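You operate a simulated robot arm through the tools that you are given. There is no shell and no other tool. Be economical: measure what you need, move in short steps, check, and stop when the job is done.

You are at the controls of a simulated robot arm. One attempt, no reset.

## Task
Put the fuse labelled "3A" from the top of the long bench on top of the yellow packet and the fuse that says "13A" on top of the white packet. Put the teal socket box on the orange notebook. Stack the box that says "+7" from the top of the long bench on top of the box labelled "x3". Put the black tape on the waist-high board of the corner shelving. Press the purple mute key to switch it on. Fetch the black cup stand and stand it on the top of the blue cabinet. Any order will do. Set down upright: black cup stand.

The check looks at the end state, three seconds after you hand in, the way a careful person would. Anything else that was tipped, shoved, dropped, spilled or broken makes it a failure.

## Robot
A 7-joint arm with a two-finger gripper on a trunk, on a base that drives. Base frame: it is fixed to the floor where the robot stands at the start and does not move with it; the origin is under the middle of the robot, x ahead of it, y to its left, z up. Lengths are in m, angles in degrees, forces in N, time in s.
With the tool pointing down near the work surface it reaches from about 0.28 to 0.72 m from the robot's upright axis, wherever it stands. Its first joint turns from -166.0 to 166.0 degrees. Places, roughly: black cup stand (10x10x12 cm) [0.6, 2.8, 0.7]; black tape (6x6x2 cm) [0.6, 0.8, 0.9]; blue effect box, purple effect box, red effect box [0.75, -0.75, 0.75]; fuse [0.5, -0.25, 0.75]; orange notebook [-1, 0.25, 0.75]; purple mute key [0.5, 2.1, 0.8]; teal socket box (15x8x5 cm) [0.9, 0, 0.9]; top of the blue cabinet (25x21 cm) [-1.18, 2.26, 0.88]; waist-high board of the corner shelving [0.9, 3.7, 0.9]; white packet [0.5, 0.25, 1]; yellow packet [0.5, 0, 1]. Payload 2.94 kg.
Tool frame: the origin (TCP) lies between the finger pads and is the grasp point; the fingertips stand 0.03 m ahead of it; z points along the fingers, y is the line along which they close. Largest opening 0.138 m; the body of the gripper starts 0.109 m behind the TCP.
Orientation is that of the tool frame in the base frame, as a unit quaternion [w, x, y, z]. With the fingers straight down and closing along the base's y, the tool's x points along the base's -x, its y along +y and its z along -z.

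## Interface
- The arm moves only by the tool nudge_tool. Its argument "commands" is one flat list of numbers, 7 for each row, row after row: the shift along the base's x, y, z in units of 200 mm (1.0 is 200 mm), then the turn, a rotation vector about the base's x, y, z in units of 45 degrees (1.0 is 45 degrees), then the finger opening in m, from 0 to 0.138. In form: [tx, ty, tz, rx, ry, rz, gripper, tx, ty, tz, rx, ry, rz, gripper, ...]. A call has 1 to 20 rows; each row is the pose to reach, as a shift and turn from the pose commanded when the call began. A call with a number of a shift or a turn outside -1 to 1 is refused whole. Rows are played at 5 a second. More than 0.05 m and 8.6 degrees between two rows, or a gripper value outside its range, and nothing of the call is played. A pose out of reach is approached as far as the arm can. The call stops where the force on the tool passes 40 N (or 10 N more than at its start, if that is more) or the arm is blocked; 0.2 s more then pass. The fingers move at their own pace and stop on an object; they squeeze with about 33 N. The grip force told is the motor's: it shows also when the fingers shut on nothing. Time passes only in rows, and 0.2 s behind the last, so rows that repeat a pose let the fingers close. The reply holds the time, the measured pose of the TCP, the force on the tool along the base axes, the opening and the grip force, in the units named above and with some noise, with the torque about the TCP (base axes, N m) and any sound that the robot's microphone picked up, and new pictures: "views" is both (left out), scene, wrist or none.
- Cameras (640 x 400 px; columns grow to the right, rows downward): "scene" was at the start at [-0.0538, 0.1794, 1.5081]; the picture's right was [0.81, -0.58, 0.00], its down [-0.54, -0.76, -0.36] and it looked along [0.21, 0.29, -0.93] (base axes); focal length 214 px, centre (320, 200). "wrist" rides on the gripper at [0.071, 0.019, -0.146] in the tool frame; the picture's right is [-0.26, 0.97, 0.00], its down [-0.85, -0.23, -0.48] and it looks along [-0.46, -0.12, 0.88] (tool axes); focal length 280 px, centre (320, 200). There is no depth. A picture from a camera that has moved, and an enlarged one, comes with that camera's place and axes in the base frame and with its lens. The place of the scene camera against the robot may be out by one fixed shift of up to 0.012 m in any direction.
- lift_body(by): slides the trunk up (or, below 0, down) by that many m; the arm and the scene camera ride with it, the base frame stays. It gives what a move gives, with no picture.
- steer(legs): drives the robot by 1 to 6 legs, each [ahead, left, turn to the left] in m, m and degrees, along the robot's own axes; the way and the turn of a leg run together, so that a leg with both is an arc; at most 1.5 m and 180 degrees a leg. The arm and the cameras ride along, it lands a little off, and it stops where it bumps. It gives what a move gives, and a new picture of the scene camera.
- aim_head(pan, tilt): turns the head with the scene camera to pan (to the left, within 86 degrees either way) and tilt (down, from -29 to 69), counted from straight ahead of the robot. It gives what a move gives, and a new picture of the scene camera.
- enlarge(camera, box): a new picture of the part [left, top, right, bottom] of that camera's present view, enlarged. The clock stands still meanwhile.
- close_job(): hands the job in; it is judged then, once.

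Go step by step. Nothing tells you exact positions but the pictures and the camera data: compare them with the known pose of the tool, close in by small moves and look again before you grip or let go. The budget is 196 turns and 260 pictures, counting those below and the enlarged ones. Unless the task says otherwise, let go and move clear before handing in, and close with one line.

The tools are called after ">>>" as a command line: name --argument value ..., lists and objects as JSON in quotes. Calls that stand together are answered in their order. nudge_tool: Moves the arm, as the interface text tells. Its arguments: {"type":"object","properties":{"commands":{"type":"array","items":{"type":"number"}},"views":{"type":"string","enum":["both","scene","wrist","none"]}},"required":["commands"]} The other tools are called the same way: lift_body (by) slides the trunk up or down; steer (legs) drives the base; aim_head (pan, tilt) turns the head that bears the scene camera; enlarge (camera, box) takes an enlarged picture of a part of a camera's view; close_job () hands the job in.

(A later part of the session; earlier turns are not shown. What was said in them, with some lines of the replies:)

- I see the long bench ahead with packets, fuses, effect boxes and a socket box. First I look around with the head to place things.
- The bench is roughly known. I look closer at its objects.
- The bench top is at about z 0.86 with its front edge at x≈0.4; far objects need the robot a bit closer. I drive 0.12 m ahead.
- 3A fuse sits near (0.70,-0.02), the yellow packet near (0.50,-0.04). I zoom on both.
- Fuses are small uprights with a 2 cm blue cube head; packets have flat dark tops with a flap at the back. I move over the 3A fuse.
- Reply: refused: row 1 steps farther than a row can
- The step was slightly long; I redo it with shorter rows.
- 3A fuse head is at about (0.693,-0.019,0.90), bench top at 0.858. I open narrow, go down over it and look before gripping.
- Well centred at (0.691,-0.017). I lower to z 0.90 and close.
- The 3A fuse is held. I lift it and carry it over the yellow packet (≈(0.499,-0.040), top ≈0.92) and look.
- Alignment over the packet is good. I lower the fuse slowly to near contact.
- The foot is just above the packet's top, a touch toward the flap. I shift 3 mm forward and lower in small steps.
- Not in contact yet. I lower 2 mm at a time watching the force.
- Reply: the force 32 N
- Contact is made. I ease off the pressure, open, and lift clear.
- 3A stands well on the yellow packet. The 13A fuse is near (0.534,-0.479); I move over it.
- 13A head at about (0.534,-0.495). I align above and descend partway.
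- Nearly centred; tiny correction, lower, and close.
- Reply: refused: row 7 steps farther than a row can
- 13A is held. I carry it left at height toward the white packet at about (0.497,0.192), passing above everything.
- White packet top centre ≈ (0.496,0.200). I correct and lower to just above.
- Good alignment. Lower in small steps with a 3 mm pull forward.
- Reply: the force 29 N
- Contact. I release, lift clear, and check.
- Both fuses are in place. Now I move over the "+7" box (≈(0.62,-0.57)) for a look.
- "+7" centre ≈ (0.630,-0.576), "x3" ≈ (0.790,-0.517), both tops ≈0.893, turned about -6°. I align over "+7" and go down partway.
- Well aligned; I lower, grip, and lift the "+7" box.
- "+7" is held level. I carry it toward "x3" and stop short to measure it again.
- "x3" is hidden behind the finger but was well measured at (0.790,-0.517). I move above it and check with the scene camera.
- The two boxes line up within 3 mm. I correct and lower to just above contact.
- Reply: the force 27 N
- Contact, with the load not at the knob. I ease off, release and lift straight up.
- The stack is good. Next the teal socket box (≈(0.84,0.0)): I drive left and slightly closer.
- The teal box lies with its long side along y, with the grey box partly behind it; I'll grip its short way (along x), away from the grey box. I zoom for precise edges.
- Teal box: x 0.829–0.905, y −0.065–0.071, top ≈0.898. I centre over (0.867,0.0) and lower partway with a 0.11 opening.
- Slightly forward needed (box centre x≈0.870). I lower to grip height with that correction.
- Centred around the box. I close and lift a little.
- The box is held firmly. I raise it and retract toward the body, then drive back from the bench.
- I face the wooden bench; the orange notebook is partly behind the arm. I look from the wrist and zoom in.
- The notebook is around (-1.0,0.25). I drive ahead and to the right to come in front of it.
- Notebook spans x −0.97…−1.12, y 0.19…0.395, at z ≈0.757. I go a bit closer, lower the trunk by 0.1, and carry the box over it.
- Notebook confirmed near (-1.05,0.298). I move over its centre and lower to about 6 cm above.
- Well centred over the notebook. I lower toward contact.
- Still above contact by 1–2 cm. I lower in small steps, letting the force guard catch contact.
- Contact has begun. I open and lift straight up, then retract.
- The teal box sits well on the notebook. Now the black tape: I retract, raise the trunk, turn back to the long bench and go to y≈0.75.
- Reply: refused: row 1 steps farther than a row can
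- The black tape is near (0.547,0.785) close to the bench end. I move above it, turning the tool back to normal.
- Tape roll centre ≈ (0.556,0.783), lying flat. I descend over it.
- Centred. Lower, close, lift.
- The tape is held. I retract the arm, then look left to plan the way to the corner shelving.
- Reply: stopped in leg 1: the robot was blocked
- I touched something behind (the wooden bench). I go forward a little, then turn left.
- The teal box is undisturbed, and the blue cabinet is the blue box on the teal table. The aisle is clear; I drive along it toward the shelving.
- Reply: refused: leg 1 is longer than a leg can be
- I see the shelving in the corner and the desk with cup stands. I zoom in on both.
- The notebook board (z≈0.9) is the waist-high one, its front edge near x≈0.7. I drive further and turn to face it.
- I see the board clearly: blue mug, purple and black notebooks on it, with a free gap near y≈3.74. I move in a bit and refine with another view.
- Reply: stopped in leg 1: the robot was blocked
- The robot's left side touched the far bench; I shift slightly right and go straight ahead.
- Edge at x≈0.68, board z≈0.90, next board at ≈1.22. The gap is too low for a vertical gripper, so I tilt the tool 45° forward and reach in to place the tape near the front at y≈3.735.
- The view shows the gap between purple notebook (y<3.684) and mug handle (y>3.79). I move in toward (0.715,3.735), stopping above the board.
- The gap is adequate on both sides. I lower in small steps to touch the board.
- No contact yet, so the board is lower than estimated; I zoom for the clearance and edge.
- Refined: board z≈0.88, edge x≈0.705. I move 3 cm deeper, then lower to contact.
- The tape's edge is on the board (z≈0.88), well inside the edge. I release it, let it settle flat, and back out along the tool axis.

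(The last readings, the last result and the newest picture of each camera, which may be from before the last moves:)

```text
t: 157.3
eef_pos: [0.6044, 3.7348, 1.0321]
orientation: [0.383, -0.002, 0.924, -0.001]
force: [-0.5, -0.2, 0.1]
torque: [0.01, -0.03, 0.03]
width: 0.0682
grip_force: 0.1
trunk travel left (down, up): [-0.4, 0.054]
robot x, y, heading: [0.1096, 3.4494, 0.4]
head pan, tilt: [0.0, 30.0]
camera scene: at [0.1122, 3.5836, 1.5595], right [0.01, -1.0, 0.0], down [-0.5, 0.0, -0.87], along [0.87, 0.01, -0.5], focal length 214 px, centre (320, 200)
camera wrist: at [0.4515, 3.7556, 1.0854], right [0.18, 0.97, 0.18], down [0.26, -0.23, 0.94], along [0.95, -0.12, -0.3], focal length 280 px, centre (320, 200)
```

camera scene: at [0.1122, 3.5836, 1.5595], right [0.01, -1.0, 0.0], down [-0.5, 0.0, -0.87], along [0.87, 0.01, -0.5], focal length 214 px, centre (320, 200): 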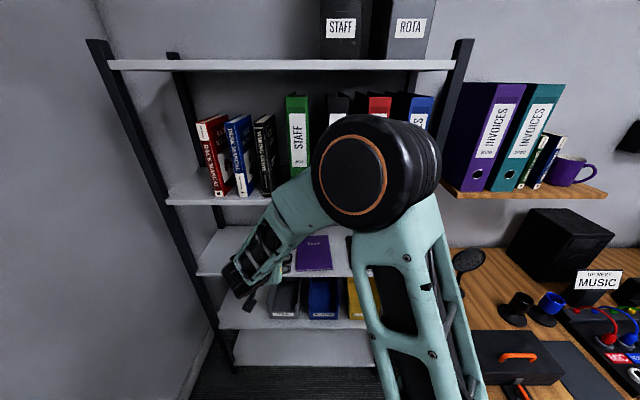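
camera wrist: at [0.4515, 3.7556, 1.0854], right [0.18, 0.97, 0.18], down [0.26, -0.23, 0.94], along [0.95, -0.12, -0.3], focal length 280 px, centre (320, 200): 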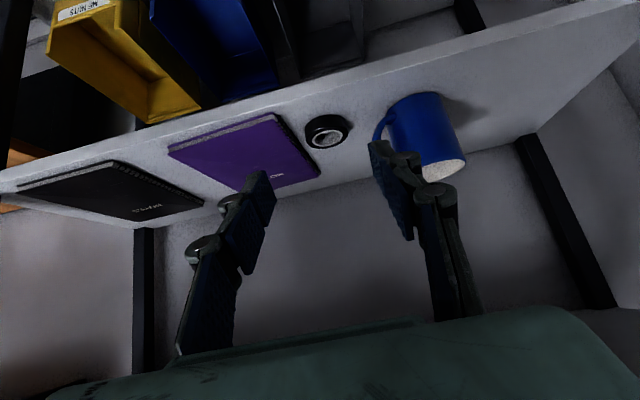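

The tape lies flat on the waist-high board. Next the black cup stand (≈(0.60,2.81)): I bring the tool back vertical and retract, then drive over.

>>> nudge_tool --commands '[-0.15, -0.1, 0.1, 0, 0.18, 0, 0.1, -0.3, -0.2, 0.2, 0, 0.36, 0, 0.1, -0.45, -0.3, 0.3, 0, 0.54, 0, 0.1, -0.55, -0.4, 0.4, 0, 0.72, 0, 0.1, -0.6, -0.5, 0.5, 0, 0.9, 0, 0.1, -0.6, -0.6, 0.5, 0, 1, 0, 0.1, -0.6, -0.8, 0.5, 0, 1, 0, 0.1, -0.6, -1, 0.5, 0, 1, 0, 0.1]' --views "none"

>>> steer --legs '[[-0.14, 0, 0], [0, -0.6, 0]]'

>>> aim_head --pan 0 --tilt 50

```text
t: 159.1
eef_pos: [0.4833, 3.5361, 1.1339]
orientation: [-0.001, -0.002, 1.0, -0.001]
force: [0.3, -0.2, 0.5]
torque: [0.01, -0.03, 0.03]
width: 0.1
grip_force: 0.0
trunk travel left (down, up): [-0.4, 0.054]
robot x, y, heading: [0.1085, 3.4456, 0.5]
head pan, tilt: [0.0, 30.0]
```

```text
t: 165.7
eef_pos: [0.3491, 2.9439, 1.1333]
orientation: [0.0, -0.005, 1.0, 0.0]
force: [0.2, 0.0, 0.2]
torque: [0.0, -0.02, 0.02]
width: 0.1
grip_force: 0.0
trunk travel left (down, up): [-0.4, 0.054]
robot x, y, heading: [-0.023, 2.8517, 0.5]
head pan, tilt: [0.0, 30.0]
camera scene: at [-0.0231, 2.9865, 1.5595], right [0.01, -1.0, 0.0], down [-0.5, -0.01, -0.87], along [0.87, 0.01, -0.5], focal length 214 px, centre (320, 200)
```

scene: 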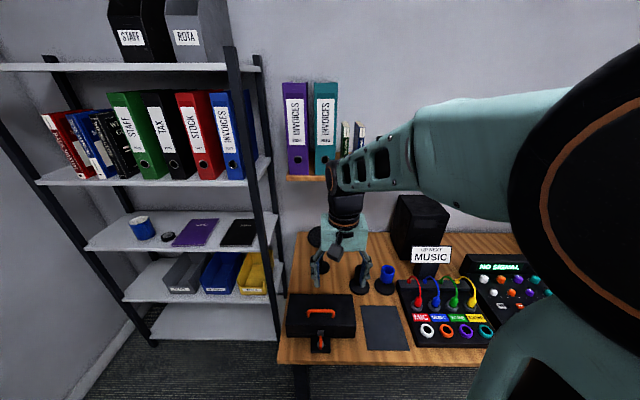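

```text
t: 166.6
eef_pos: [0.3483, 2.9424, 1.1326]
orientation: [-0.001, -0.004, 1.0, 0.0]
force: [-0.2, -0.4, 0.2]
torque: [0.03, -0.02, -0.01]
width: 0.1
grip_force: 0.1
trunk travel left (down, up): [-0.4, 0.054]
robot x, y, heading: [-0.0239, 2.8524, 0.8]
head pan, tilt: [0.0, 50.0]
camera scene: at [-0.0311, 2.9855, 1.539], right [0.0, -1.0, 0.0], down [-0.69, 0.0, -0.72], along [0.72, 0.0, -0.69], focal length 214 px, centre (320, 200)
```

scene: 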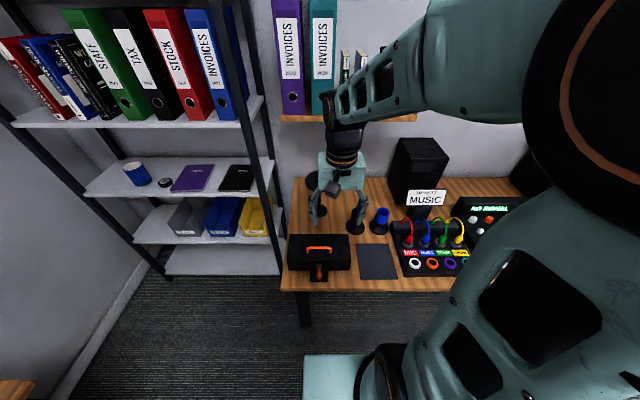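

The black stand is behind the gripper; I move the tool over it for a wrist view.

>>> nudge_tool --commands '[0.18, -0.12, -0.05, 0, 0, 0, 0.12, 0.36, -0.25, -0.1, 0, 0, 0, 0.12, 0.54, -0.4, -0.15, 0, 0, 0, 0.12, 0.68, -0.55, -0.2, 0, 0, 0, 0.12, 0.78, -0.61, -0.25, 0, 0, 0, 0.12, 0.78, -0.61, -0.25, 0, 0, 0, 0.12]' --views "wrist"

>>> enlarge --camera "scene" --box '[270, 180, 470, 300]'

```text
t: 168.0
eef_pos: [0.5059, 2.8183, 1.0829]
orientation: [0.001, -0.004, 1.0, -0.002]
force: [-0.2, -0.3, -0.9]
torque: [0.02, 0.01, -0.03]
width: 0.1201
grip_force: 0.0
trunk travel left (down, up): [-0.4, 0.054]
robot x, y, heading: [-0.0232, 2.8518, 0.9]
head pan, tilt: [0.0, 50.0]
camera wrist: at [0.4346, 2.8379, 1.2292], right [0.25, 0.97, 0.0], down [0.85, -0.22, 0.48], along [0.46, -0.12, -0.88], focal length 280 px, centre (320, 200)
```

wrist: 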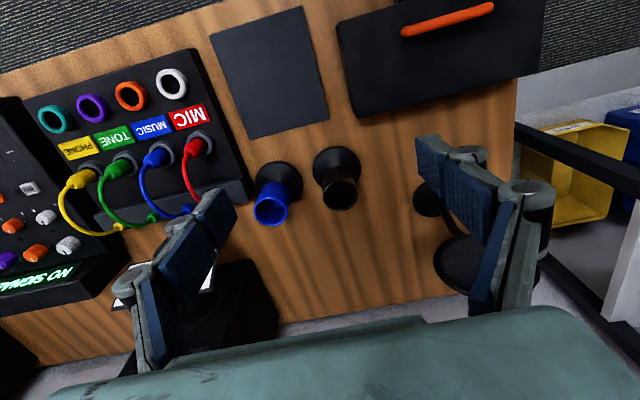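

```text
3.20 times, centred on (370, 240) of scene
camera zoom: at [-0.0366, 2.9865, 1.53], right [0.01, -1.0, 0.0], down [-0.77, -0.01, -0.64], along [0.64, 0.01, -0.77], focal length 686 px, centre (160, 72)
```

zoom: 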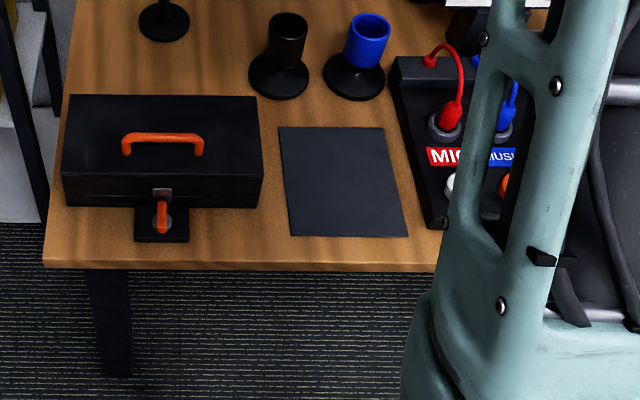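

The black stand centre is at (0.621,2.82), rim z≈0.87, blue neighbour 5 cm clear. I lower the trunk 8 cm and align above it.

>>> lift_body --by -0.08

>>> nudge_tool --commands '[0.2, 0, 0, 0, 0, 0, 0.09, 0.4, 0.005, 0, 0, 0, 0, 0.09, 0.575, 0.01, 0, 0, 0, 0, 0.09, 0.575, 0.01, -0.2, 0, 0, 0, 0.09, 0.575, 0.01, -0.2, 0, 0, 0, 0.09]' --views "wrist"

>>> enlarge --camera "wrist" --box '[220, 80, 460, 240]'

```text
t: 169.1
eef_pos: [0.5051, 2.818, 1.0052]
orientation: [0.002, -0.005, 1.0, -0.001]
force: [0.7, -0.2, 0.0]
torque: [0.0, -0.01, 0.03]
width: 0.1199
grip_force: 0.0
trunk travel left (down, up): [-0.32, 0.134]
robot x, y, heading: [-0.0271, 2.8552, 0.7]
head pan, tilt: [0.0, 50.0]
```

```text
t: 170.3
eef_pos: [0.6198, 2.8213, 0.9656]
orientation: [0.002, -0.004, 1.0, -0.001]
force: [-0.6, -1.0, -0.4]
torque: [-0.04, -0.04, 0.02]
width: 0.0901
grip_force: 0.0
trunk travel left (down, up): [-0.32, 0.134]
robot x, y, heading: [-0.0267, 2.8536, 0.8]
head pan, tilt: [0.0, 50.0]
camera wrist: at [0.549, 2.8406, 1.1103], right [0.25, 0.97, 0.0], down [0.85, -0.22, 0.48], along [0.46, -0.12, -0.88], focal length 280 px, centre (320, 200)
```

wrist: 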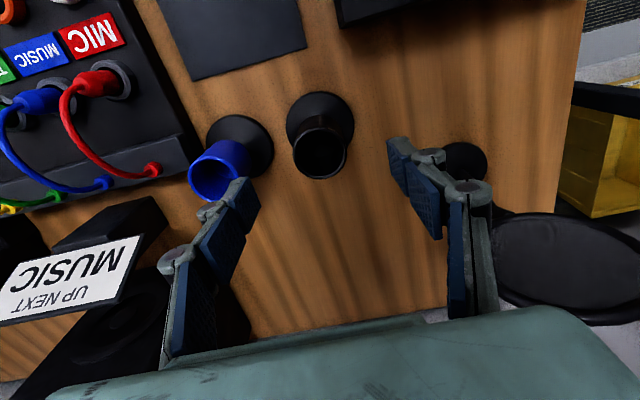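

```text
2.50 times, centred on (340, 160) of wrist
camera zoom: at [0.549, 2.8406, 1.1103], right [0.25, 0.97, 0.0], down [0.85, -0.22, 0.48], along [0.46, -0.12, -0.88], focal length 701 px, centre (270, 300)
```

zoom: 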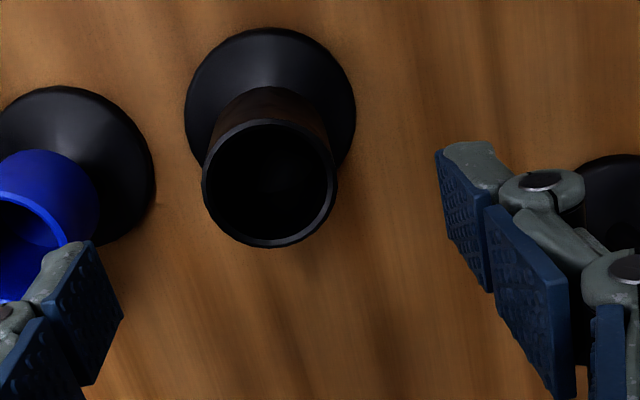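

Refined: stand at (0.633,2.818), rim z≈0.85, desk ≈0.73. I lower around the tube and check.

>>> nudge_tool --commands '[0.06, -0.017, -0.1, 0, 0, 0, 0.084, 0.065, -0.017, -0.3, 0, 0, 0, 0.084, 0.065, -0.017, -0.5, 0, 0, 0, 0.084, 0.065, -0.017, -0.65, 0, 0, 0, 0.084, 0.065, -0.017, -0.76, 0, 0, 0, 0.084, 0.065, -0.017, -0.76, 0, 0, 0, 0.084]' --views "wrist"

```text
t: 171.7
eef_pos: [0.6339, 2.8161, 0.8132]
orientation: [0.0, -0.005, 1.0, 0.0]
force: [-0.2, -0.2, 1.2]
torque: [-0.01, -0.02, -0.03]
width: 0.084
grip_force: 0.0
trunk travel left (down, up): [-0.32, 0.134]
robot x, y, heading: [-0.0242, 2.8513, 0.7]
head pan, tilt: [0.0, 50.0]
camera wrist: at [0.5623, 2.835, 0.9588], right [0.25, 0.97, 0.0], down [0.85, -0.22, 0.48], along [0.46, -0.12, -0.88], focal length 280 px, centre (320, 200)
```

wrist: 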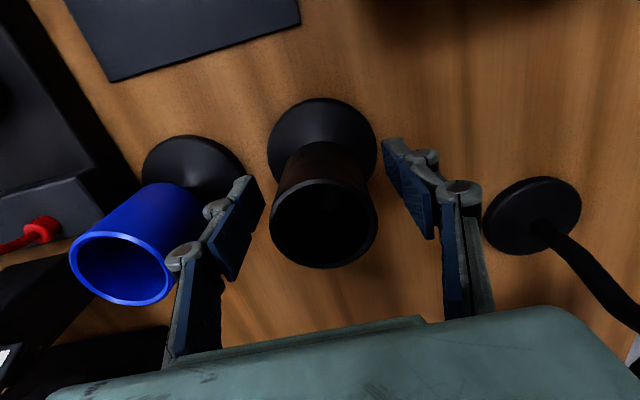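

The tube is between the pads. I close, then lift slightly and check.

>>> nudge_tool --commands '[0, 0, 0, 0, 0, 0, 0.04, 0, 0, 0, 0, 0, 0, 0.04, 0, 0, 0, 0, 0, 0, 0.04, 0, 0, 0.02, 0, 0, 0, 0.04, 0, 0, 0.2, 0, 0, 0, 0.04, 0, 0, 0.4, 0, 0, 0, 0.04, 0, 0, 0.6, 0, 0, 0, 0.04, 0, 0, 0.6, 0, 0, 0, 0.04]'

```text
t: 173.5
eef_pos: [0.6333, 2.817, 0.9319]
orientation: [0.0, -0.004, 1.0, -0.001]
force: [0.9, 0.3, -3.4]
torque: [0.05, -0.01, -0.05]
width: 0.0544
grip_force: 33.1
trunk travel left (down, up): [-0.32, 0.134]
robot x, y, heading: [-0.0255, 2.8527, 0.7]
head pan, tilt: [0.0, 50.0]
camera scene: at [-0.036, 2.9864, 1.45], right [0.01, -1.0, 0.0], down [-0.77, -0.01, -0.64], along [0.64, 0.01, -0.77], focal length 214 px, centre (320, 200)
camera wrist: at [0.5622, 2.8364, 1.0767], right [0.25, 0.97, 0.0], down [0.85, -0.22, 0.48], along [0.46, -0.12, -0.88], focal length 280 px, centre (320, 200)
```

scene: 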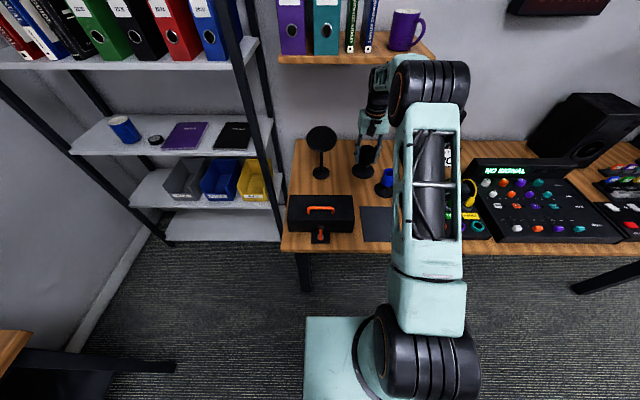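
wrist: 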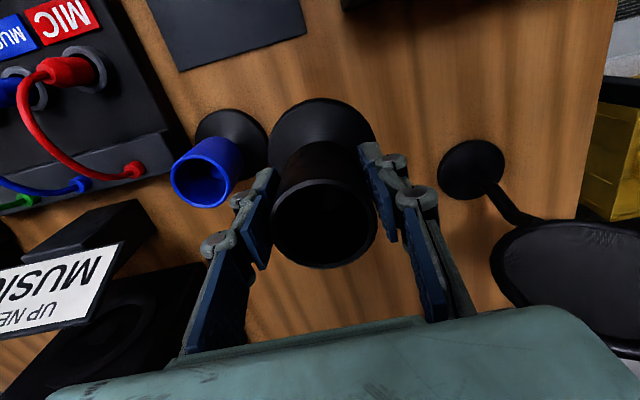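

The stand is held upright. I lift and retract, raise the trunk, and back out toward the teal table's far side.

>>> nudge_tool --commands '[0, 0, 0.2, 0, 0, 0, 0.04, 0, 0, 0.4, 0, 0, 0, 0.04, -0.2, 0.02, 0.5, 0, 0, 0, 0.04, -0.44, 0.04, 0.5, 0, 0, 0, 0.04, -0.68, 0.07, 0.5, 0, 0, 0, 0.04, -0.9, 0.1, 0.5, 0, 0, 0, 0.04, -1, 0.1, 0.5, 0, 0, 0, 0.04]' --views "none"

>>> lift_body --by 0.08

>>> steer --legs '[[-0.5, 0.03, 0], [-0.6, 0.02, 0]]'

>>> steer --legs '[[0, 0, -90]]'

```text
t: 175.1
eef_pos: [0.4321, 2.8375, 1.0322]
orientation: [0.002, -0.004, 1.0, -0.001]
force: [0.2, 0.6, -4.7]
torque: [0.05, 0.02, 0.0]
width: 0.0541
grip_force: 32.2
trunk travel left (down, up): [-0.32, 0.134]
robot x, y, heading: [-0.0255, 2.8545, 0.7]
head pan, tilt: [0.0, 50.0]
```

```text
t: 176.3
eef_pos: [0.4323, 2.8381, 1.1121]
orientation: [0.001, -0.004, 1.0, -0.001]
force: [-0.2, -0.3, -5.1]
torque: [0.0, 0.06, -0.03]
width: 0.0546
grip_force: 32.7
trunk travel left (down, up): [-0.4, 0.054]
robot x, y, heading: [-0.0228, 2.8519, 0.7]
head pan, tilt: [0.0, 50.0]
```

```text
t: 182.3
eef_pos: [-0.674, 2.8724, 1.1122]
orientation: [-0.001, 0.004, 1.0, -0.001]
force: [-0.7, 0.4, -5.1]
torque: [0.04, -0.01, 0.0]
width: 0.0541
grip_force: 33.5
trunk travel left (down, up): [-0.4, 0.054]
robot x, y, heading: [-1.1257, 2.8999, -0.4]
head pan, tilt: [0.0, 50.0]
camera scene: at [-1.1387, 3.0303, 1.53], right [-0.01, -1.0, 0.0], down [-0.77, 0.0, -0.64], along [0.64, 0.0, -0.77], focal length 214 px, centre (320, 200)
```

scene: 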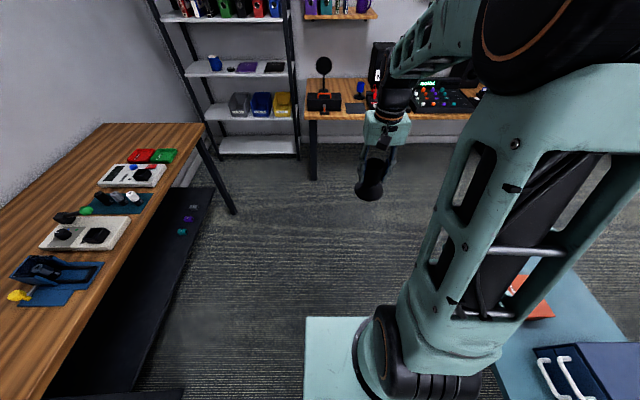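

```text
t: 186.5
eef_pos: [-1.1485, 2.439, 1.1126]
orientation: [-0.001, 0.707, 0.708, -0.001]
force: [0.1, -0.8, -3.8]
torque: [0.03, 0.0, 0.0]
width: 0.0541
grip_force: 33.2
trunk travel left (down, up): [-0.4, 0.054]
robot x, y, heading: [-1.1326, 2.8967, -89.5]
head pan, tilt: [0.0, 50.0]
camera scene: at [-1.0017, 2.8985, 1.53], right [-1.0, 0.0, 0.0], down [0.0, 0.77, -0.64], along [0.0, -0.64, -0.77], focal length 214 px, centre (320, 200)
```

scene: 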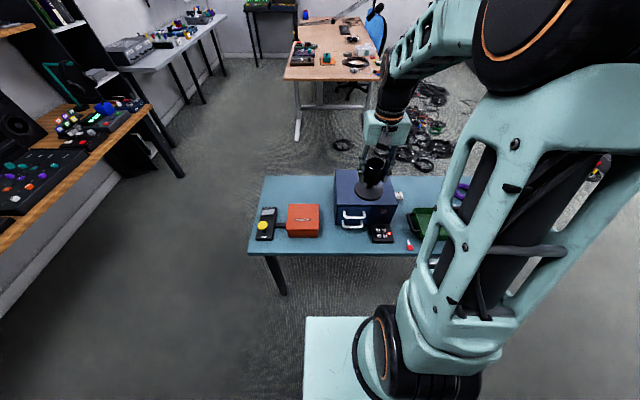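

I face the teal table with the blue cabinet (white handles toward me). I zoom in to locate its top.

>>> enlarge --camera "scene" --box '[280, 130, 460, 260]'

>>> enlarge --camera "wrist" --box '[0, 0, 640, 400]'

```text
3.08 times, centred on (370, 195) of scene
camera zoom: at [-1.0017, 2.8985, 1.53], right [-1.0, 0.0, 0.0], down [0.0, 0.77, -0.64], along [0.0, -0.64, -0.77], focal length 660 px, centre (166, 215)
```

zoom: 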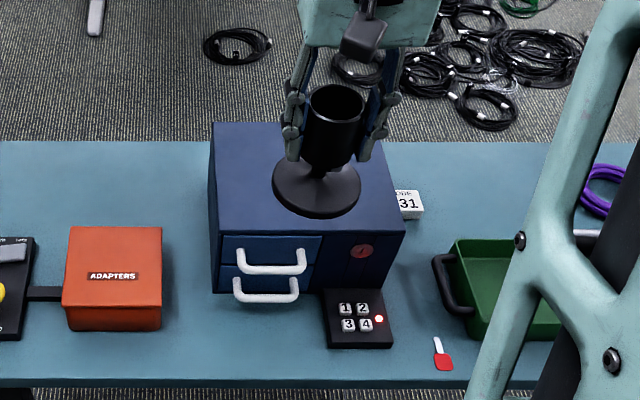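

```text
1.00 times, centred on (320, 200) of wrist (not enlarged: the box is as wide or as high as the picture)
camera zoom: at [-1.1293, 2.5107, 1.2569], right [0.97, -0.26, 0.0], down [-0.23, -0.85, 0.48], along [-0.13, -0.46, -0.88], focal length 280 px, centre (320, 200)
```

zoom: 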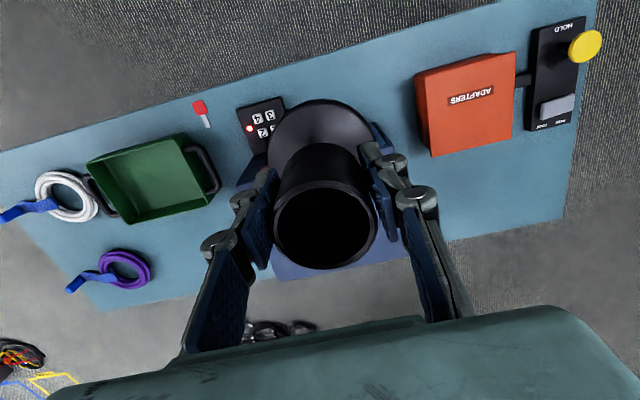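

Cabinet top centre ≈ (-1.197,2.245), z≈0.845. I carry the stand over it at safe height.

>>> nudge_tool --commands '[-0.05, -0.22, 0, 0, 0, 0, 0.04, -0.1, -0.44, 0, 0, 0, 0, 0.04, -0.16, -0.66, 0, 0, 0, 0, 0.04, -0.24, -0.88, 0, 0, 0, 0, 0.04, -0.24, -0.97, -0.1, 0, 0, 0, 0.04, -0.24, -0.97, -0.3, 0, 0, 0, 0.04, -0.24, -0.97, -0.5, 0, 0, 0, 0.04, -0.24, -0.97, -0.65, 0, 0, 0, 0.04, -0.24, -0.97, -0.65, 0, 0, 0, 0.04]'

>>> enlarge --camera "scene" --box '[300, 110, 460, 230]'

```text
t: 188.5
eef_pos: [-1.1951, 2.2467, 0.9811]
orientation: [0.0, 0.707, 0.708, -0.001]
force: [0.4, -0.3, -5.2]
torque: [0.04, 0.0, 0.01]
width: 0.0544
grip_force: 33.0
trunk travel left (down, up): [-0.4, 0.054]
robot x, y, heading: [-1.1292, 2.8977, -89.8]
head pan, tilt: [0.0, 50.0]
camera scene: at [-1.0017, 2.8984, 1.53], right [-1.0, 0.0, 0.0], down [0.0, 0.77, -0.64], along [0.0, -0.64, -0.77], focal length 214 px, centre (320, 200)
camera wrist: at [-1.1758, 2.3182, 1.1257], right [0.97, -0.26, 0.0], down [-0.23, -0.85, 0.48], along [-0.13, -0.46, -0.88], focal length 280 px, centre (320, 200)
```

scene: 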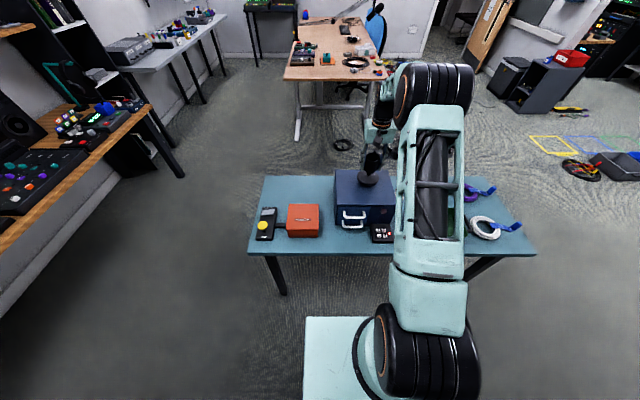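
wrist: 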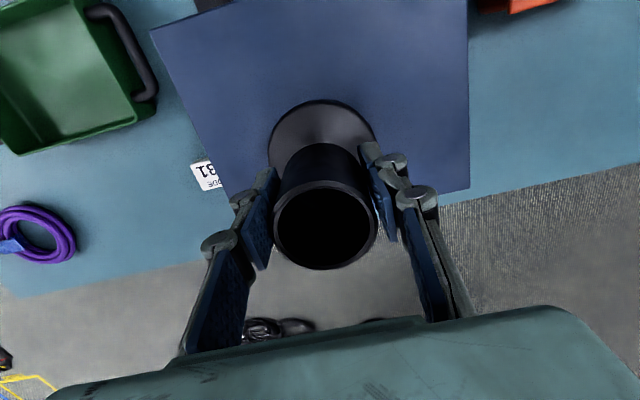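

```text
3.33 times, centred on (380, 170) of scene
camera zoom: at [-1.0017, 2.8984, 1.53], right [-1.0, 0.0, 0.0], down [0.0, 0.77, -0.64], along [0.0, -0.64, -0.77], focal length 715 px, centre (120, 300)
```

zoom: 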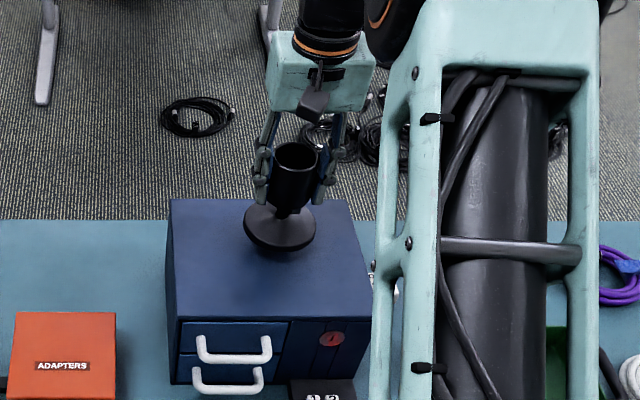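

Top centre ≈ (-1.184,2.256). I correct by 1 cm and lower toward contact.

>>> nudge_tool --commands '[0.055, 0.045, 0, 0, 0, 0, 0.04, 0.055, 0.045, -0.12, 0, 0, 0, 0.04, 0.055, 0.045, -0.2, 0, 0, 0, 0.04, 0.055, 0.045, -0.2, 0, 0, 0, 0.04]' --views "none"

>>> enlarge --camera "scene" --box '[310, 130, 430, 220]'

>>> nudge_tool --commands '[0, 0, -0.02, 0, 0, 0, 0.04, 0, 0, -0.02, 0, 0, 0, 0.04]' --views "none"

```text
t: 189.6
eef_pos: [-1.1858, 2.253, 0.9523]
orientation: [0.005, 0.706, 0.708, -0.007]
force: [0.6, 2.7, 17.9]
torque: [0.87, -0.07, 0.01]
width: 0.0545
grip_force: 32.9
trunk travel left (down, up): [-0.4, 0.054]
robot x, y, heading: [-1.1319, 2.8967, -89.8]
head pan, tilt: [0.0, 50.0]
stopped in row 4: the force on the tool passed its limit at 42 N (the readings are from after the stop); the commanded pose is now the measured one
```

```text
4.44 times, centred on (370, 175) of scene
camera zoom: at [-1.0014, 2.9018, 1.5298], right [-1.0, 0.0, 0.0], down [0.0, 0.76, -0.64], along [0.0, -0.64, -0.76], focal length 953 px, centre (98, 311)
```

zoom: 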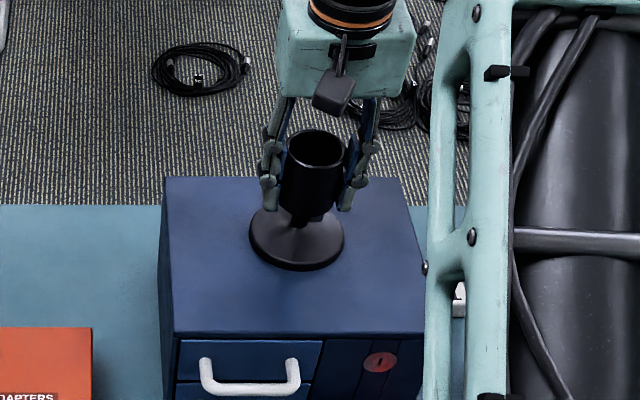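

```text
t: 190.2
eef_pos: [-1.1866, 2.25, 0.9517]
orientation: [0.007, 0.706, 0.708, -0.01]
force: [0.6, 1.3, 17.5]
torque: [0.77, -0.01, 0.01]
width: 0.0544
grip_force: 32.1
trunk travel left (down, up): [-0.4, 0.054]
robot x, y, heading: [-1.1285, 2.8957, -89.8]
head pan, tilt: [0.0, 50.0]
stopped in row 2: the force on the tool passed its limit at 40 N (the readings are from after the stop); the commanded pose is now the measured one
```

It has touched down (cabinet top ≈0.87). I ease off slightly, release, and raise the gripper straight up.

>>> nudge_tool --commands '[0, 0, 0.01, 0, 0, 0, 0.04, 0, 0, 0.01, 0, 0, 0, 0.065, 0, 0, 0.01, 0, 0, 0, 0.08, 0, 0, 0.01, 0, 0, 0, 0.08, 0, 0, 0.2, 0, 0, 0, 0.08, 0, 0, 0.4, 0, 0, 0, 0.08, 0, 0, 0.6, 0, 0, 0, 0.08, 0, 0, 0.8, 0, 0, 0, 0.08, 0, 0.2, 0.9, 0, 0, 0, 0.08, 0, 0.4, 0.9, 0, 0, 0, 0.08, 0, 0.6, 0.9, 0, 0, 0, 0.08, 0, 0.8, 0.9, 0, 0, 0, 0.08]'

>>> enlarge --camera "scene" --box '[310, 130, 430, 220]'

```text
t: 192.8
eef_pos: [-1.1857, 2.4093, 1.1275]
orientation: [0.007, 0.706, 0.708, -0.009]
force: [-0.3, -0.4, 0.4]
torque: [-0.01, -0.03, 0.04]
width: 0.0803
grip_force: 0.0
trunk travel left (down, up): [-0.4, 0.054]
robot x, y, heading: [-1.1336, 2.8975, -89.8]
head pan, tilt: [0.0, 50.0]
camera scene: at [-1.0016, 2.9001, 1.53], right [-1.0, 0.0, 0.0], down [0.0, 0.77, -0.64], along [0.0, -0.64, -0.77], focal length 214 px, centre (320, 200)
camera wrist: at [-1.166, 2.484, 1.2722], right [0.97, -0.26, 0.0], down [-0.23, -0.84, 0.49], along [-0.13, -0.48, -0.87], focal length 280 px, centre (320, 200)
```

scene: 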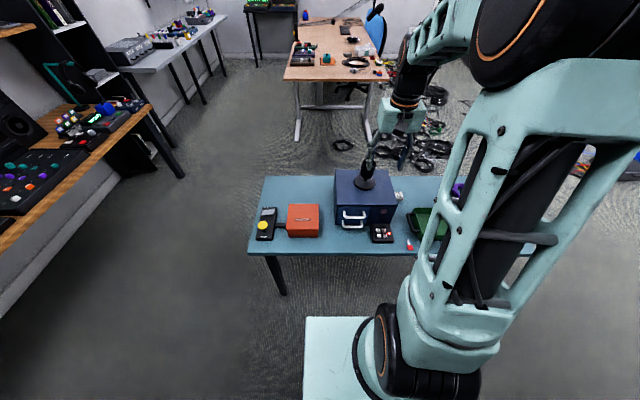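
wrist: 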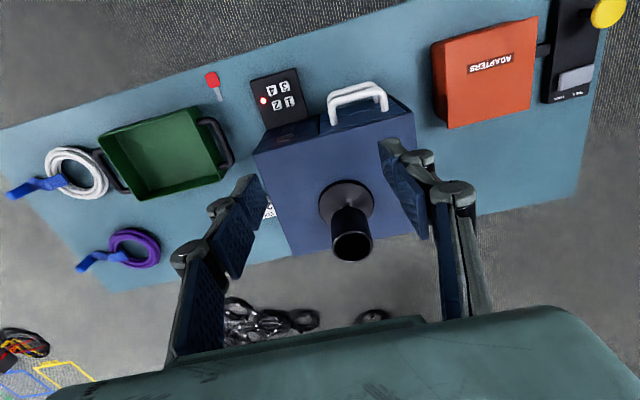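

```text
4.44 times, centred on (370, 175) of scene
camera zoom: at [-1.0016, 2.9001, 1.53], right [-1.0, 0.0, 0.0], down [0.0, 0.77, -0.64], along [0.0, -0.64, -0.77], focal length 953 px, centre (98, 311)
```

zoom: 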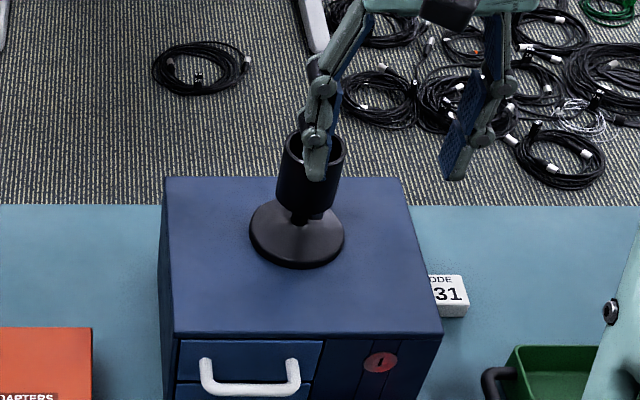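

The cup stand is upright on the blue cabinet. Now the purple mute key: I retract a bit, turn to the desk and drive to y≈2.1.

>>> nudge_tool --commands '[0, 0.2, 0, 0, 0, 0, 0.03, 0, 0.4, 0, 0, 0, 0, 0, 0, 0.5, 0, 0, 0, 0, 0]' --views "none"

>>> steer --legs '[[0, 0, 90], [1.08, 0, 0], [0, -0.75, 0]]'

```text
t: 193.6
eef_pos: [-1.1865, 2.5094, 1.1285]
orientation: [0.005, 0.707, 0.707, -0.008]
force: [0.4, 0.4, 0.5]
torque: [0.01, 0.05, 0.01]
width: 0.0
grip_force: 26.2
trunk travel left (down, up): [-0.4, 0.054]
robot x, y, heading: [-1.1313, 2.8968, -89.8]
head pan, tilt: [0.0, 50.0]
```

```text
t: 209.6
eef_pos: [0.3331, 2.0879, 1.1289]
orientation: [0.01, 0.006, 1.0, -0.002]
force: [0.3, -0.6, -0.4]
torque: [0.0, 0.01, 0.01]
width: 0.0002
grip_force: 27.9
trunk travel left (down, up): [-0.4, 0.054]
robot x, y, heading: [-0.0513, 2.1534, -0.8]
head pan, tilt: [0.0, 50.0]
camera scene: at [-0.0616, 2.2836, 1.53], right [-0.01, -1.0, 0.0], down [-0.77, 0.01, -0.64], along [0.64, -0.01, -0.77], focal length 214 px, centre (320, 200)
```

scene: 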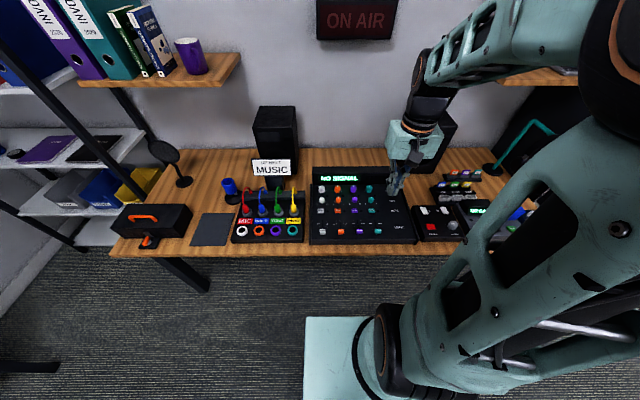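

I look closely at the mixer for mute keys.

>>> enlarge --camera "scene" --box '[300, 160, 420, 250]'

>>> enlarge --camera "wrist" --box '[0, 0, 640, 400]'

```text
4.44 times, centred on (360, 205) of scene
camera zoom: at [-0.0616, 2.2836, 1.53], right [-0.01, -1.0, 0.0], down [-0.77, 0.01, -0.64], along [0.64, -0.01, -0.77], focal length 953 px, centre (142, 178)
```

zoom: 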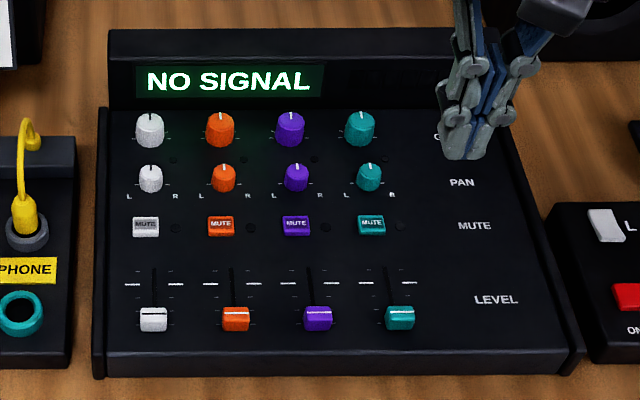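

```text
1.00 times, centred on (320, 200) of wrist (not enlarged: the box is as wide or as high as the picture)
camera zoom: at [0.2596, 2.1091, 1.2728], right [0.27, 0.96, 0.0], down [0.84, -0.24, 0.49], along [0.47, -0.13, -0.87], focal length 280 px, centre (320, 200)
```

zoom: 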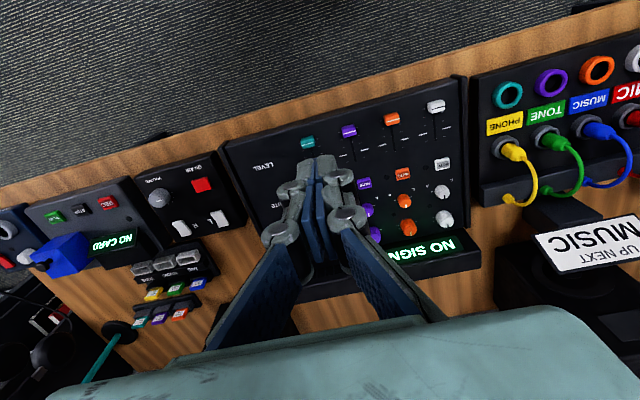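

The purple mute key is at about (0.514,2.127), surface z≈0.78. I lower the trunk and bring the closed fingertips above it.

>>> lift_body --by -0.08

>>> nudge_tool --commands '[0.2, 0.05, 0, 0, 0, 0, 0, 0.4, 0.1, 0, 0, 0, 0, 0, 0.6, 0.15, -0.1, 0, 0, 0, 0, 0.8, 0.19, -0.2, 0, 0, 0, 0, 0.9, 0.195, -0.4, 0, 0, 0, 0, 0.9, 0.195, -0.6, 0, 0, 0, 0, 0.9, 0.195, -0.8, 0, 0, 0, 0, 0.9, 0.195, -0.8, 0, 0, 0, 0]'

>>> enlarge --camera "wrist" --box '[220, 80, 460, 240]'

>>> enlarge --camera "scene" --box '[320, 180, 400, 240]'

```text
t: 210.7
eef_pos: [0.3327, 2.0874, 1.0489]
orientation: [0.009, 0.006, 1.0, -0.001]
force: [-0.5, 0.5, -0.9]
torque: [-0.03, 0.0, -0.03]
width: 0.0
grip_force: 28.1
trunk travel left (down, up): [-0.32, 0.134]
robot x, y, heading: [-0.0526, 2.148, -0.3]
head pan, tilt: [0.0, 50.0]
```

```text
t: 212.5
eef_pos: [0.5128, 2.1245, 0.8905]
orientation: [0.01, 0.006, 1.0, -0.002]
force: [0.7, 0.2, -0.4]
torque: [0.04, 0.01, 0.01]
width: 0.0002
grip_force: 28.5
trunk travel left (down, up): [-0.32, 0.134]
robot x, y, heading: [-0.0542, 2.1545, -0.5]
head pan, tilt: [0.0, 50.0]
camera scene: at [-0.0614, 2.2837, 1.45], right [-0.01, -1.0, 0.0], down [-0.77, 0.01, -0.64], along [0.64, -0.01, -0.77], focal length 214 px, centre (320, 200)
camera wrist: at [0.4393, 2.1463, 1.0335], right [0.27, 0.96, 0.0], down [0.84, -0.24, 0.49], along [0.48, -0.13, -0.87], focal length 280 px, centre (320, 200)
```

scene: 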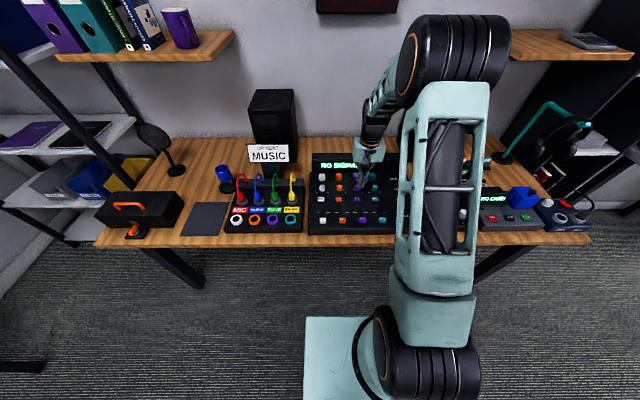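
wrist: 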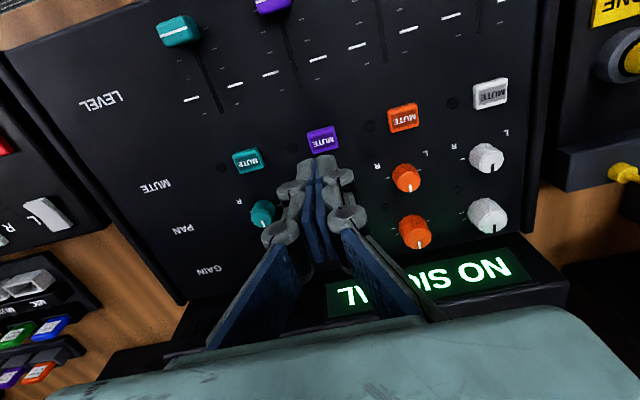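

```text
2.50 times, centred on (340, 160) of wrist
camera zoom: at [0.4393, 2.1463, 1.0335], right [0.27, 0.96, 0.0], down [0.84, -0.24, 0.49], along [0.48, -0.13, -0.87], focal length 701 px, centre (270, 300)
```

zoom: 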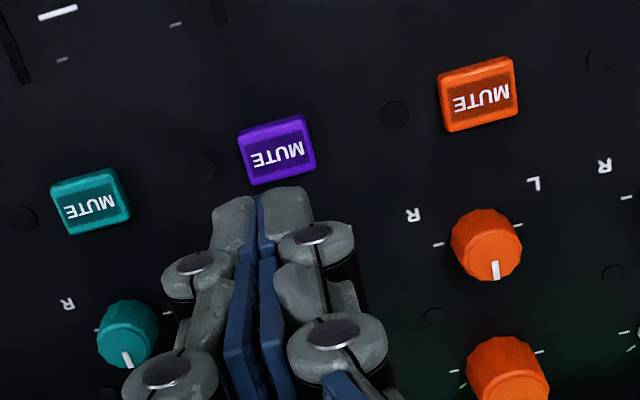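

```text
6.67 times, centred on (360, 210) of scene
camera zoom: at [-0.0614, 2.2837, 1.45], right [-0.01, -1.0, 0.0], down [-0.77, 0.01, -0.64], along [0.64, -0.01, -0.77], focal length 1430 px, centre (53, 133)
```

zoom: 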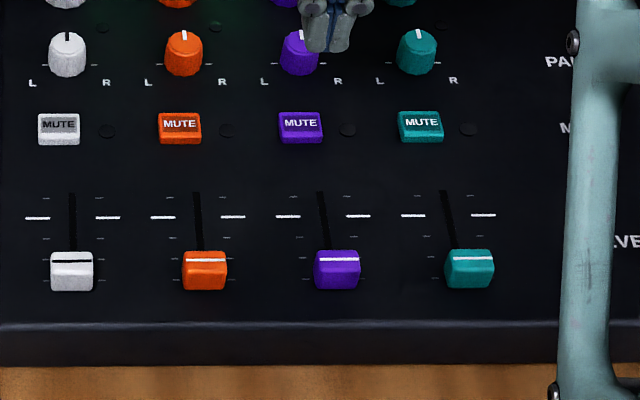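

The key is at about (0.519,2.1275,0.77). I align and lower to just above it.

>>> nudge_tool --commands '[0.031, 0.015, -0.15, 0, 0, 0, 0, 0.031, 0.015, -0.3, 0, 0, 0, 0, 0.031, 0.015, -0.375, 0, 0, 0, 0, 0.031, 0.015, -0.375, 0, 0, 0, 0]' --views "none"

>>> enlarge --camera "wrist" --box '[220, 80, 460, 240]'

>>> enlarge --camera "scene" --box '[320, 180, 400, 240]'

```text
t: 213.5
eef_pos: [0.5188, 2.1291, 0.815]
orientation: [0.009, 0.006, 1.0, -0.002]
force: [1.1, 0.0, 0.8]
torque: [0.01, 0.02, 0.0]
width: 0.0
grip_force: 28.2
trunk travel left (down, up): [-0.32, 0.134]
robot x, y, heading: [-0.0501, 2.1492, -0.5]
head pan, tilt: [0.0, 50.0]
```

```text
2.50 times, centred on (340, 160) of wrist
camera zoom: at [0.4456, 2.1502, 0.9581], right [0.27, 0.96, 0.0], down [0.84, -0.24, 0.49], along [0.47, -0.13, -0.87], focal length 701 px, centre (270, 300)
```

zoom: 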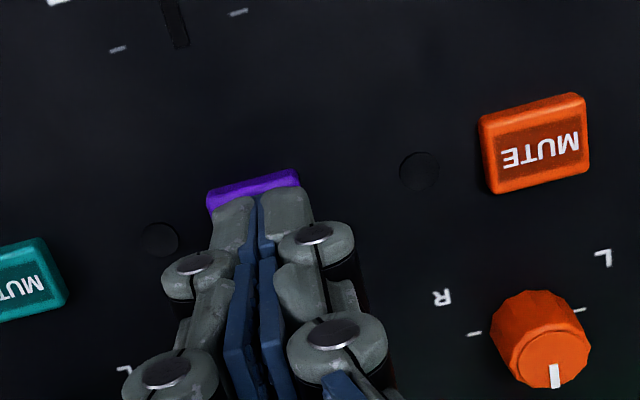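

```text
6.67 times, centred on (360, 210) of scene
camera zoom: at [-0.0615, 2.2837, 1.45], right [-0.01, -1.0, 0.0], down [-0.77, 0.01, -0.64], along [0.64, -0.01, -0.77], focal length 1430 px, centre (53, 133)
```

zoom: 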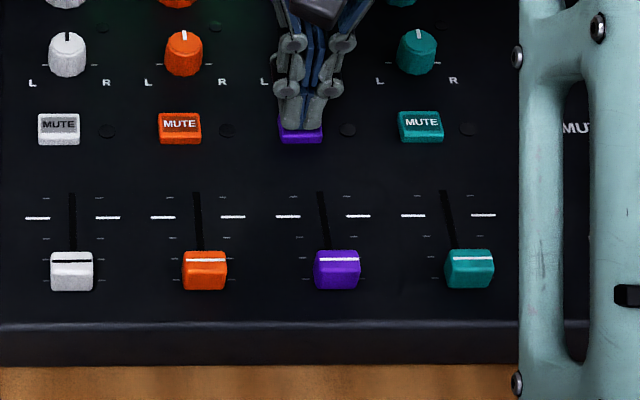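

The tips sit right over the key. I press down in small steps watching the force.

>>> nudge_tool --commands '[0, -0.005, -0.02, 0, 0, 0, 0, 0, -0.005, -0.04, 0, 0, 0, 0, 0, -0.005, -0.04, 0, 0, 0, 0]' --views "none"

>>> nudge_tool --commands '[0, 0, -0.015, 0, 0, 0, 0, 0, 0, -0.02, 0, 0, 0, 0]' --views "none"

>>> nudge_tool --commands '[0, 0, -0.01, 0, 0, 0, 0, 0, 0, -0.015, 0, 0, 0, 0]' --views "none"

>>> enlarge --camera "scene" --box '[320, 180, 400, 240]'

```text
t: 214.3
eef_pos: [0.5198, 2.1272, 0.807]
orientation: [0.011, 0.006, 1.0, -0.002]
force: [2.1, -0.7, 2.1]
torque: [0.01, 0.0, 0.05]
width: 0.0062
grip_force: 28.5
trunk travel left (down, up): [-0.32, 0.134]
robot x, y, heading: [-0.0573, 2.1481, -0.6]
head pan, tilt: [0.0, 50.0]
heard: click
```

```text
t: 214.9
eef_pos: [0.5179, 2.1285, 0.8028]
orientation: [0.011, 0.007, 1.0, -0.002]
force: [-1.2, -2.0, 8.3]
torque: [-0.01, 0.12, 0.02]
width: 0.006
grip_force: 28.3
trunk travel left (down, up): [-0.32, 0.134]
robot x, y, heading: [-0.0538, 2.149, -0.5]
head pan, tilt: [0.0, 50.0]
```

```text
t: 215.5
eef_pos: [0.5184, 2.1284, 0.8014]
orientation: [0.012, 0.006, 1.0, -0.003]
force: [-4.2, -2.6, 21.7]
torque: [-0.04, 0.32, 0.03]
width: 0.006
grip_force: 28.8
trunk travel left (down, up): [-0.32, 0.134]
robot x, y, heading: [-0.0512, 2.147, -0.6]
head pan, tilt: [0.0, 50.0]
```

```text
6.67 times, centred on (360, 210) of scene
camera zoom: at [-0.0643, 2.2835, 1.4503], right [-0.01, -1.0, 0.0], down [-0.76, 0.01, -0.64], along [0.64, -0.01, -0.76], focal length 1430 px, centre (53, 133)
```

zoom: 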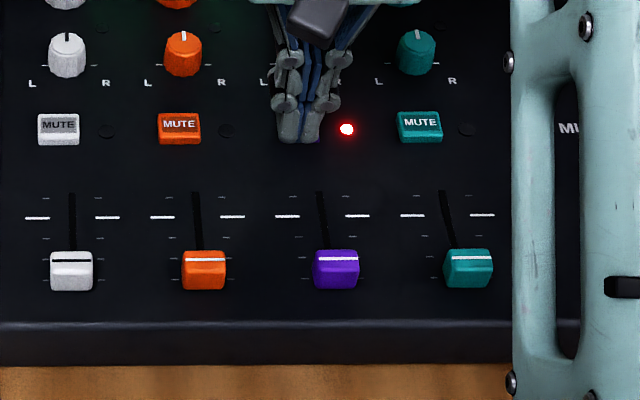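

A click was heard and the red light by the purple key is on. I lift straight up and check it stays on.

>>> nudge_tool --commands '[0, 0, 0.05, 0, 0, 0, 0.006, 0, 0, 0.2, 0, 0, 0, 0.006, 0, 0, 0.4, 0, 0, 0, 0.006, 0, 0, 0.6, 0, 0, 0, 0.006, 0, 0, 0.8, 0, 0, 0, 0.006, -0.2, 0, 0.9, 0, 0, 0, 0.006, -0.4, 0, 0.9, 0, 0, 0, 0.006]' --views "none"

>>> enlarge --camera "scene" --box '[310, 150, 410, 240]'

```text
t: 217.1
eef_pos: [0.4375, 2.1287, 0.9784]
orientation: [0.01, 0.006, 1.0, -0.002]
force: [0.2, 0.2, 0.0]
torque: [-0.01, -0.03, 0.01]
width: 0.0062
grip_force: 0.1
trunk travel left (down, up): [-0.32, 0.134]
robot x, y, heading: [-0.0521, 2.1459, -0.5]
head pan, tilt: [0.0, 50.0]
```

```text
4.44 times, centred on (360, 195) of scene
camera zoom: at [-0.0621, 2.2837, 1.45], right [-0.01, -1.0, 0.0], down [-0.77, 0.01, -0.64], along [0.64, -0.01, -0.77], focal length 953 px, centre (142, 222)
```

zoom: 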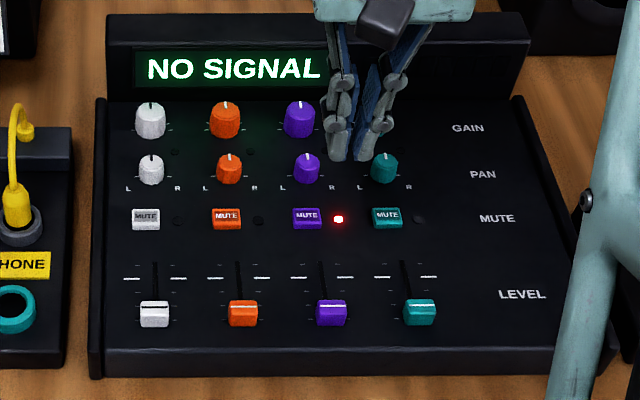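

The mute light stays on. I make one last check toward the long bench and wooden bench.

>>> aim_head --pan -65 --tilt 25

>>> enlarge --camera "scene" --box '[240, 80, 480, 230]'

```text
t: 218.5
eef_pos: [0.4384, 2.1282, 0.978]
orientation: [0.01, 0.006, 1.0, -0.002]
force: [-0.3, -0.4, -0.1]
torque: [0.0, 0.01, 0.0]
width: 0.0061
grip_force: 0.1
trunk travel left (down, up): [-0.32, 0.134]
robot x, y, heading: [-0.0556, 2.1498, -0.5]
head pan, tilt: [-65.0, 25.0]
camera scene: at [-0.1003, 2.2006, 1.4875], right [-0.91, -0.42, 0.0], down [-0.18, 0.38, -0.91], along [0.38, -0.82, -0.42], focal length 214 px, centre (320, 200)
```

scene: 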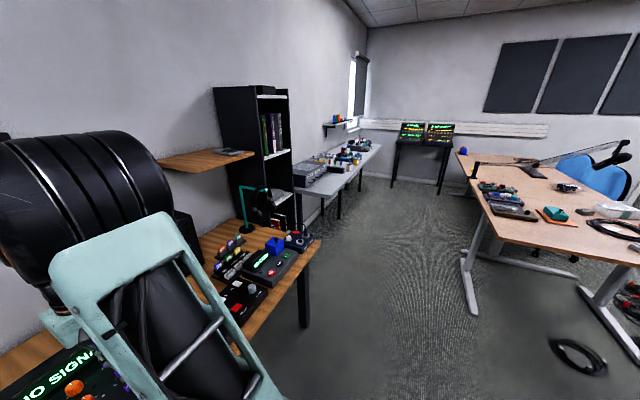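

```text
2.67 times, centred on (360, 155) of scene
camera zoom: at [-0.1003, 2.2006, 1.4875], right [-0.91, -0.42, 0.0], down [-0.18, 0.38, -0.91], along [0.38, -0.82, -0.42], focal length 572 px, centre (213, 320)
```

zoom: 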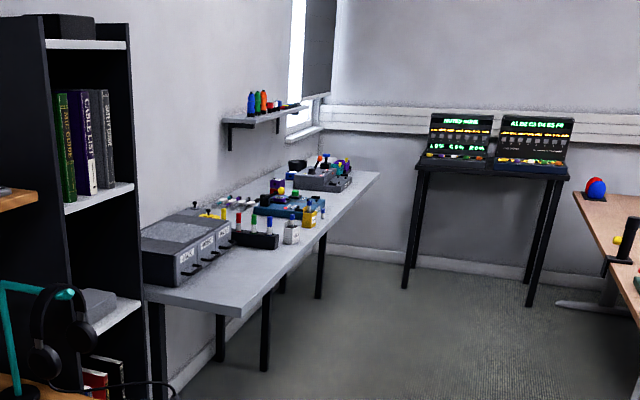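

Everything on the benches is still standing as I left it, and the gripper is empty and clear. I hand in.

>>> close_job

```text
The job is handed in.
```

All seven placements and the mute key press are done, and I have handed the job in. The red light beside the purple mute key stayed on, and a last look across both benches from the desk showed nothing out of place. While driving, the base was stopped twice by light bumps, once most likely at the wooden bench and once most likely at the far bench, and I saw nothing displaced.
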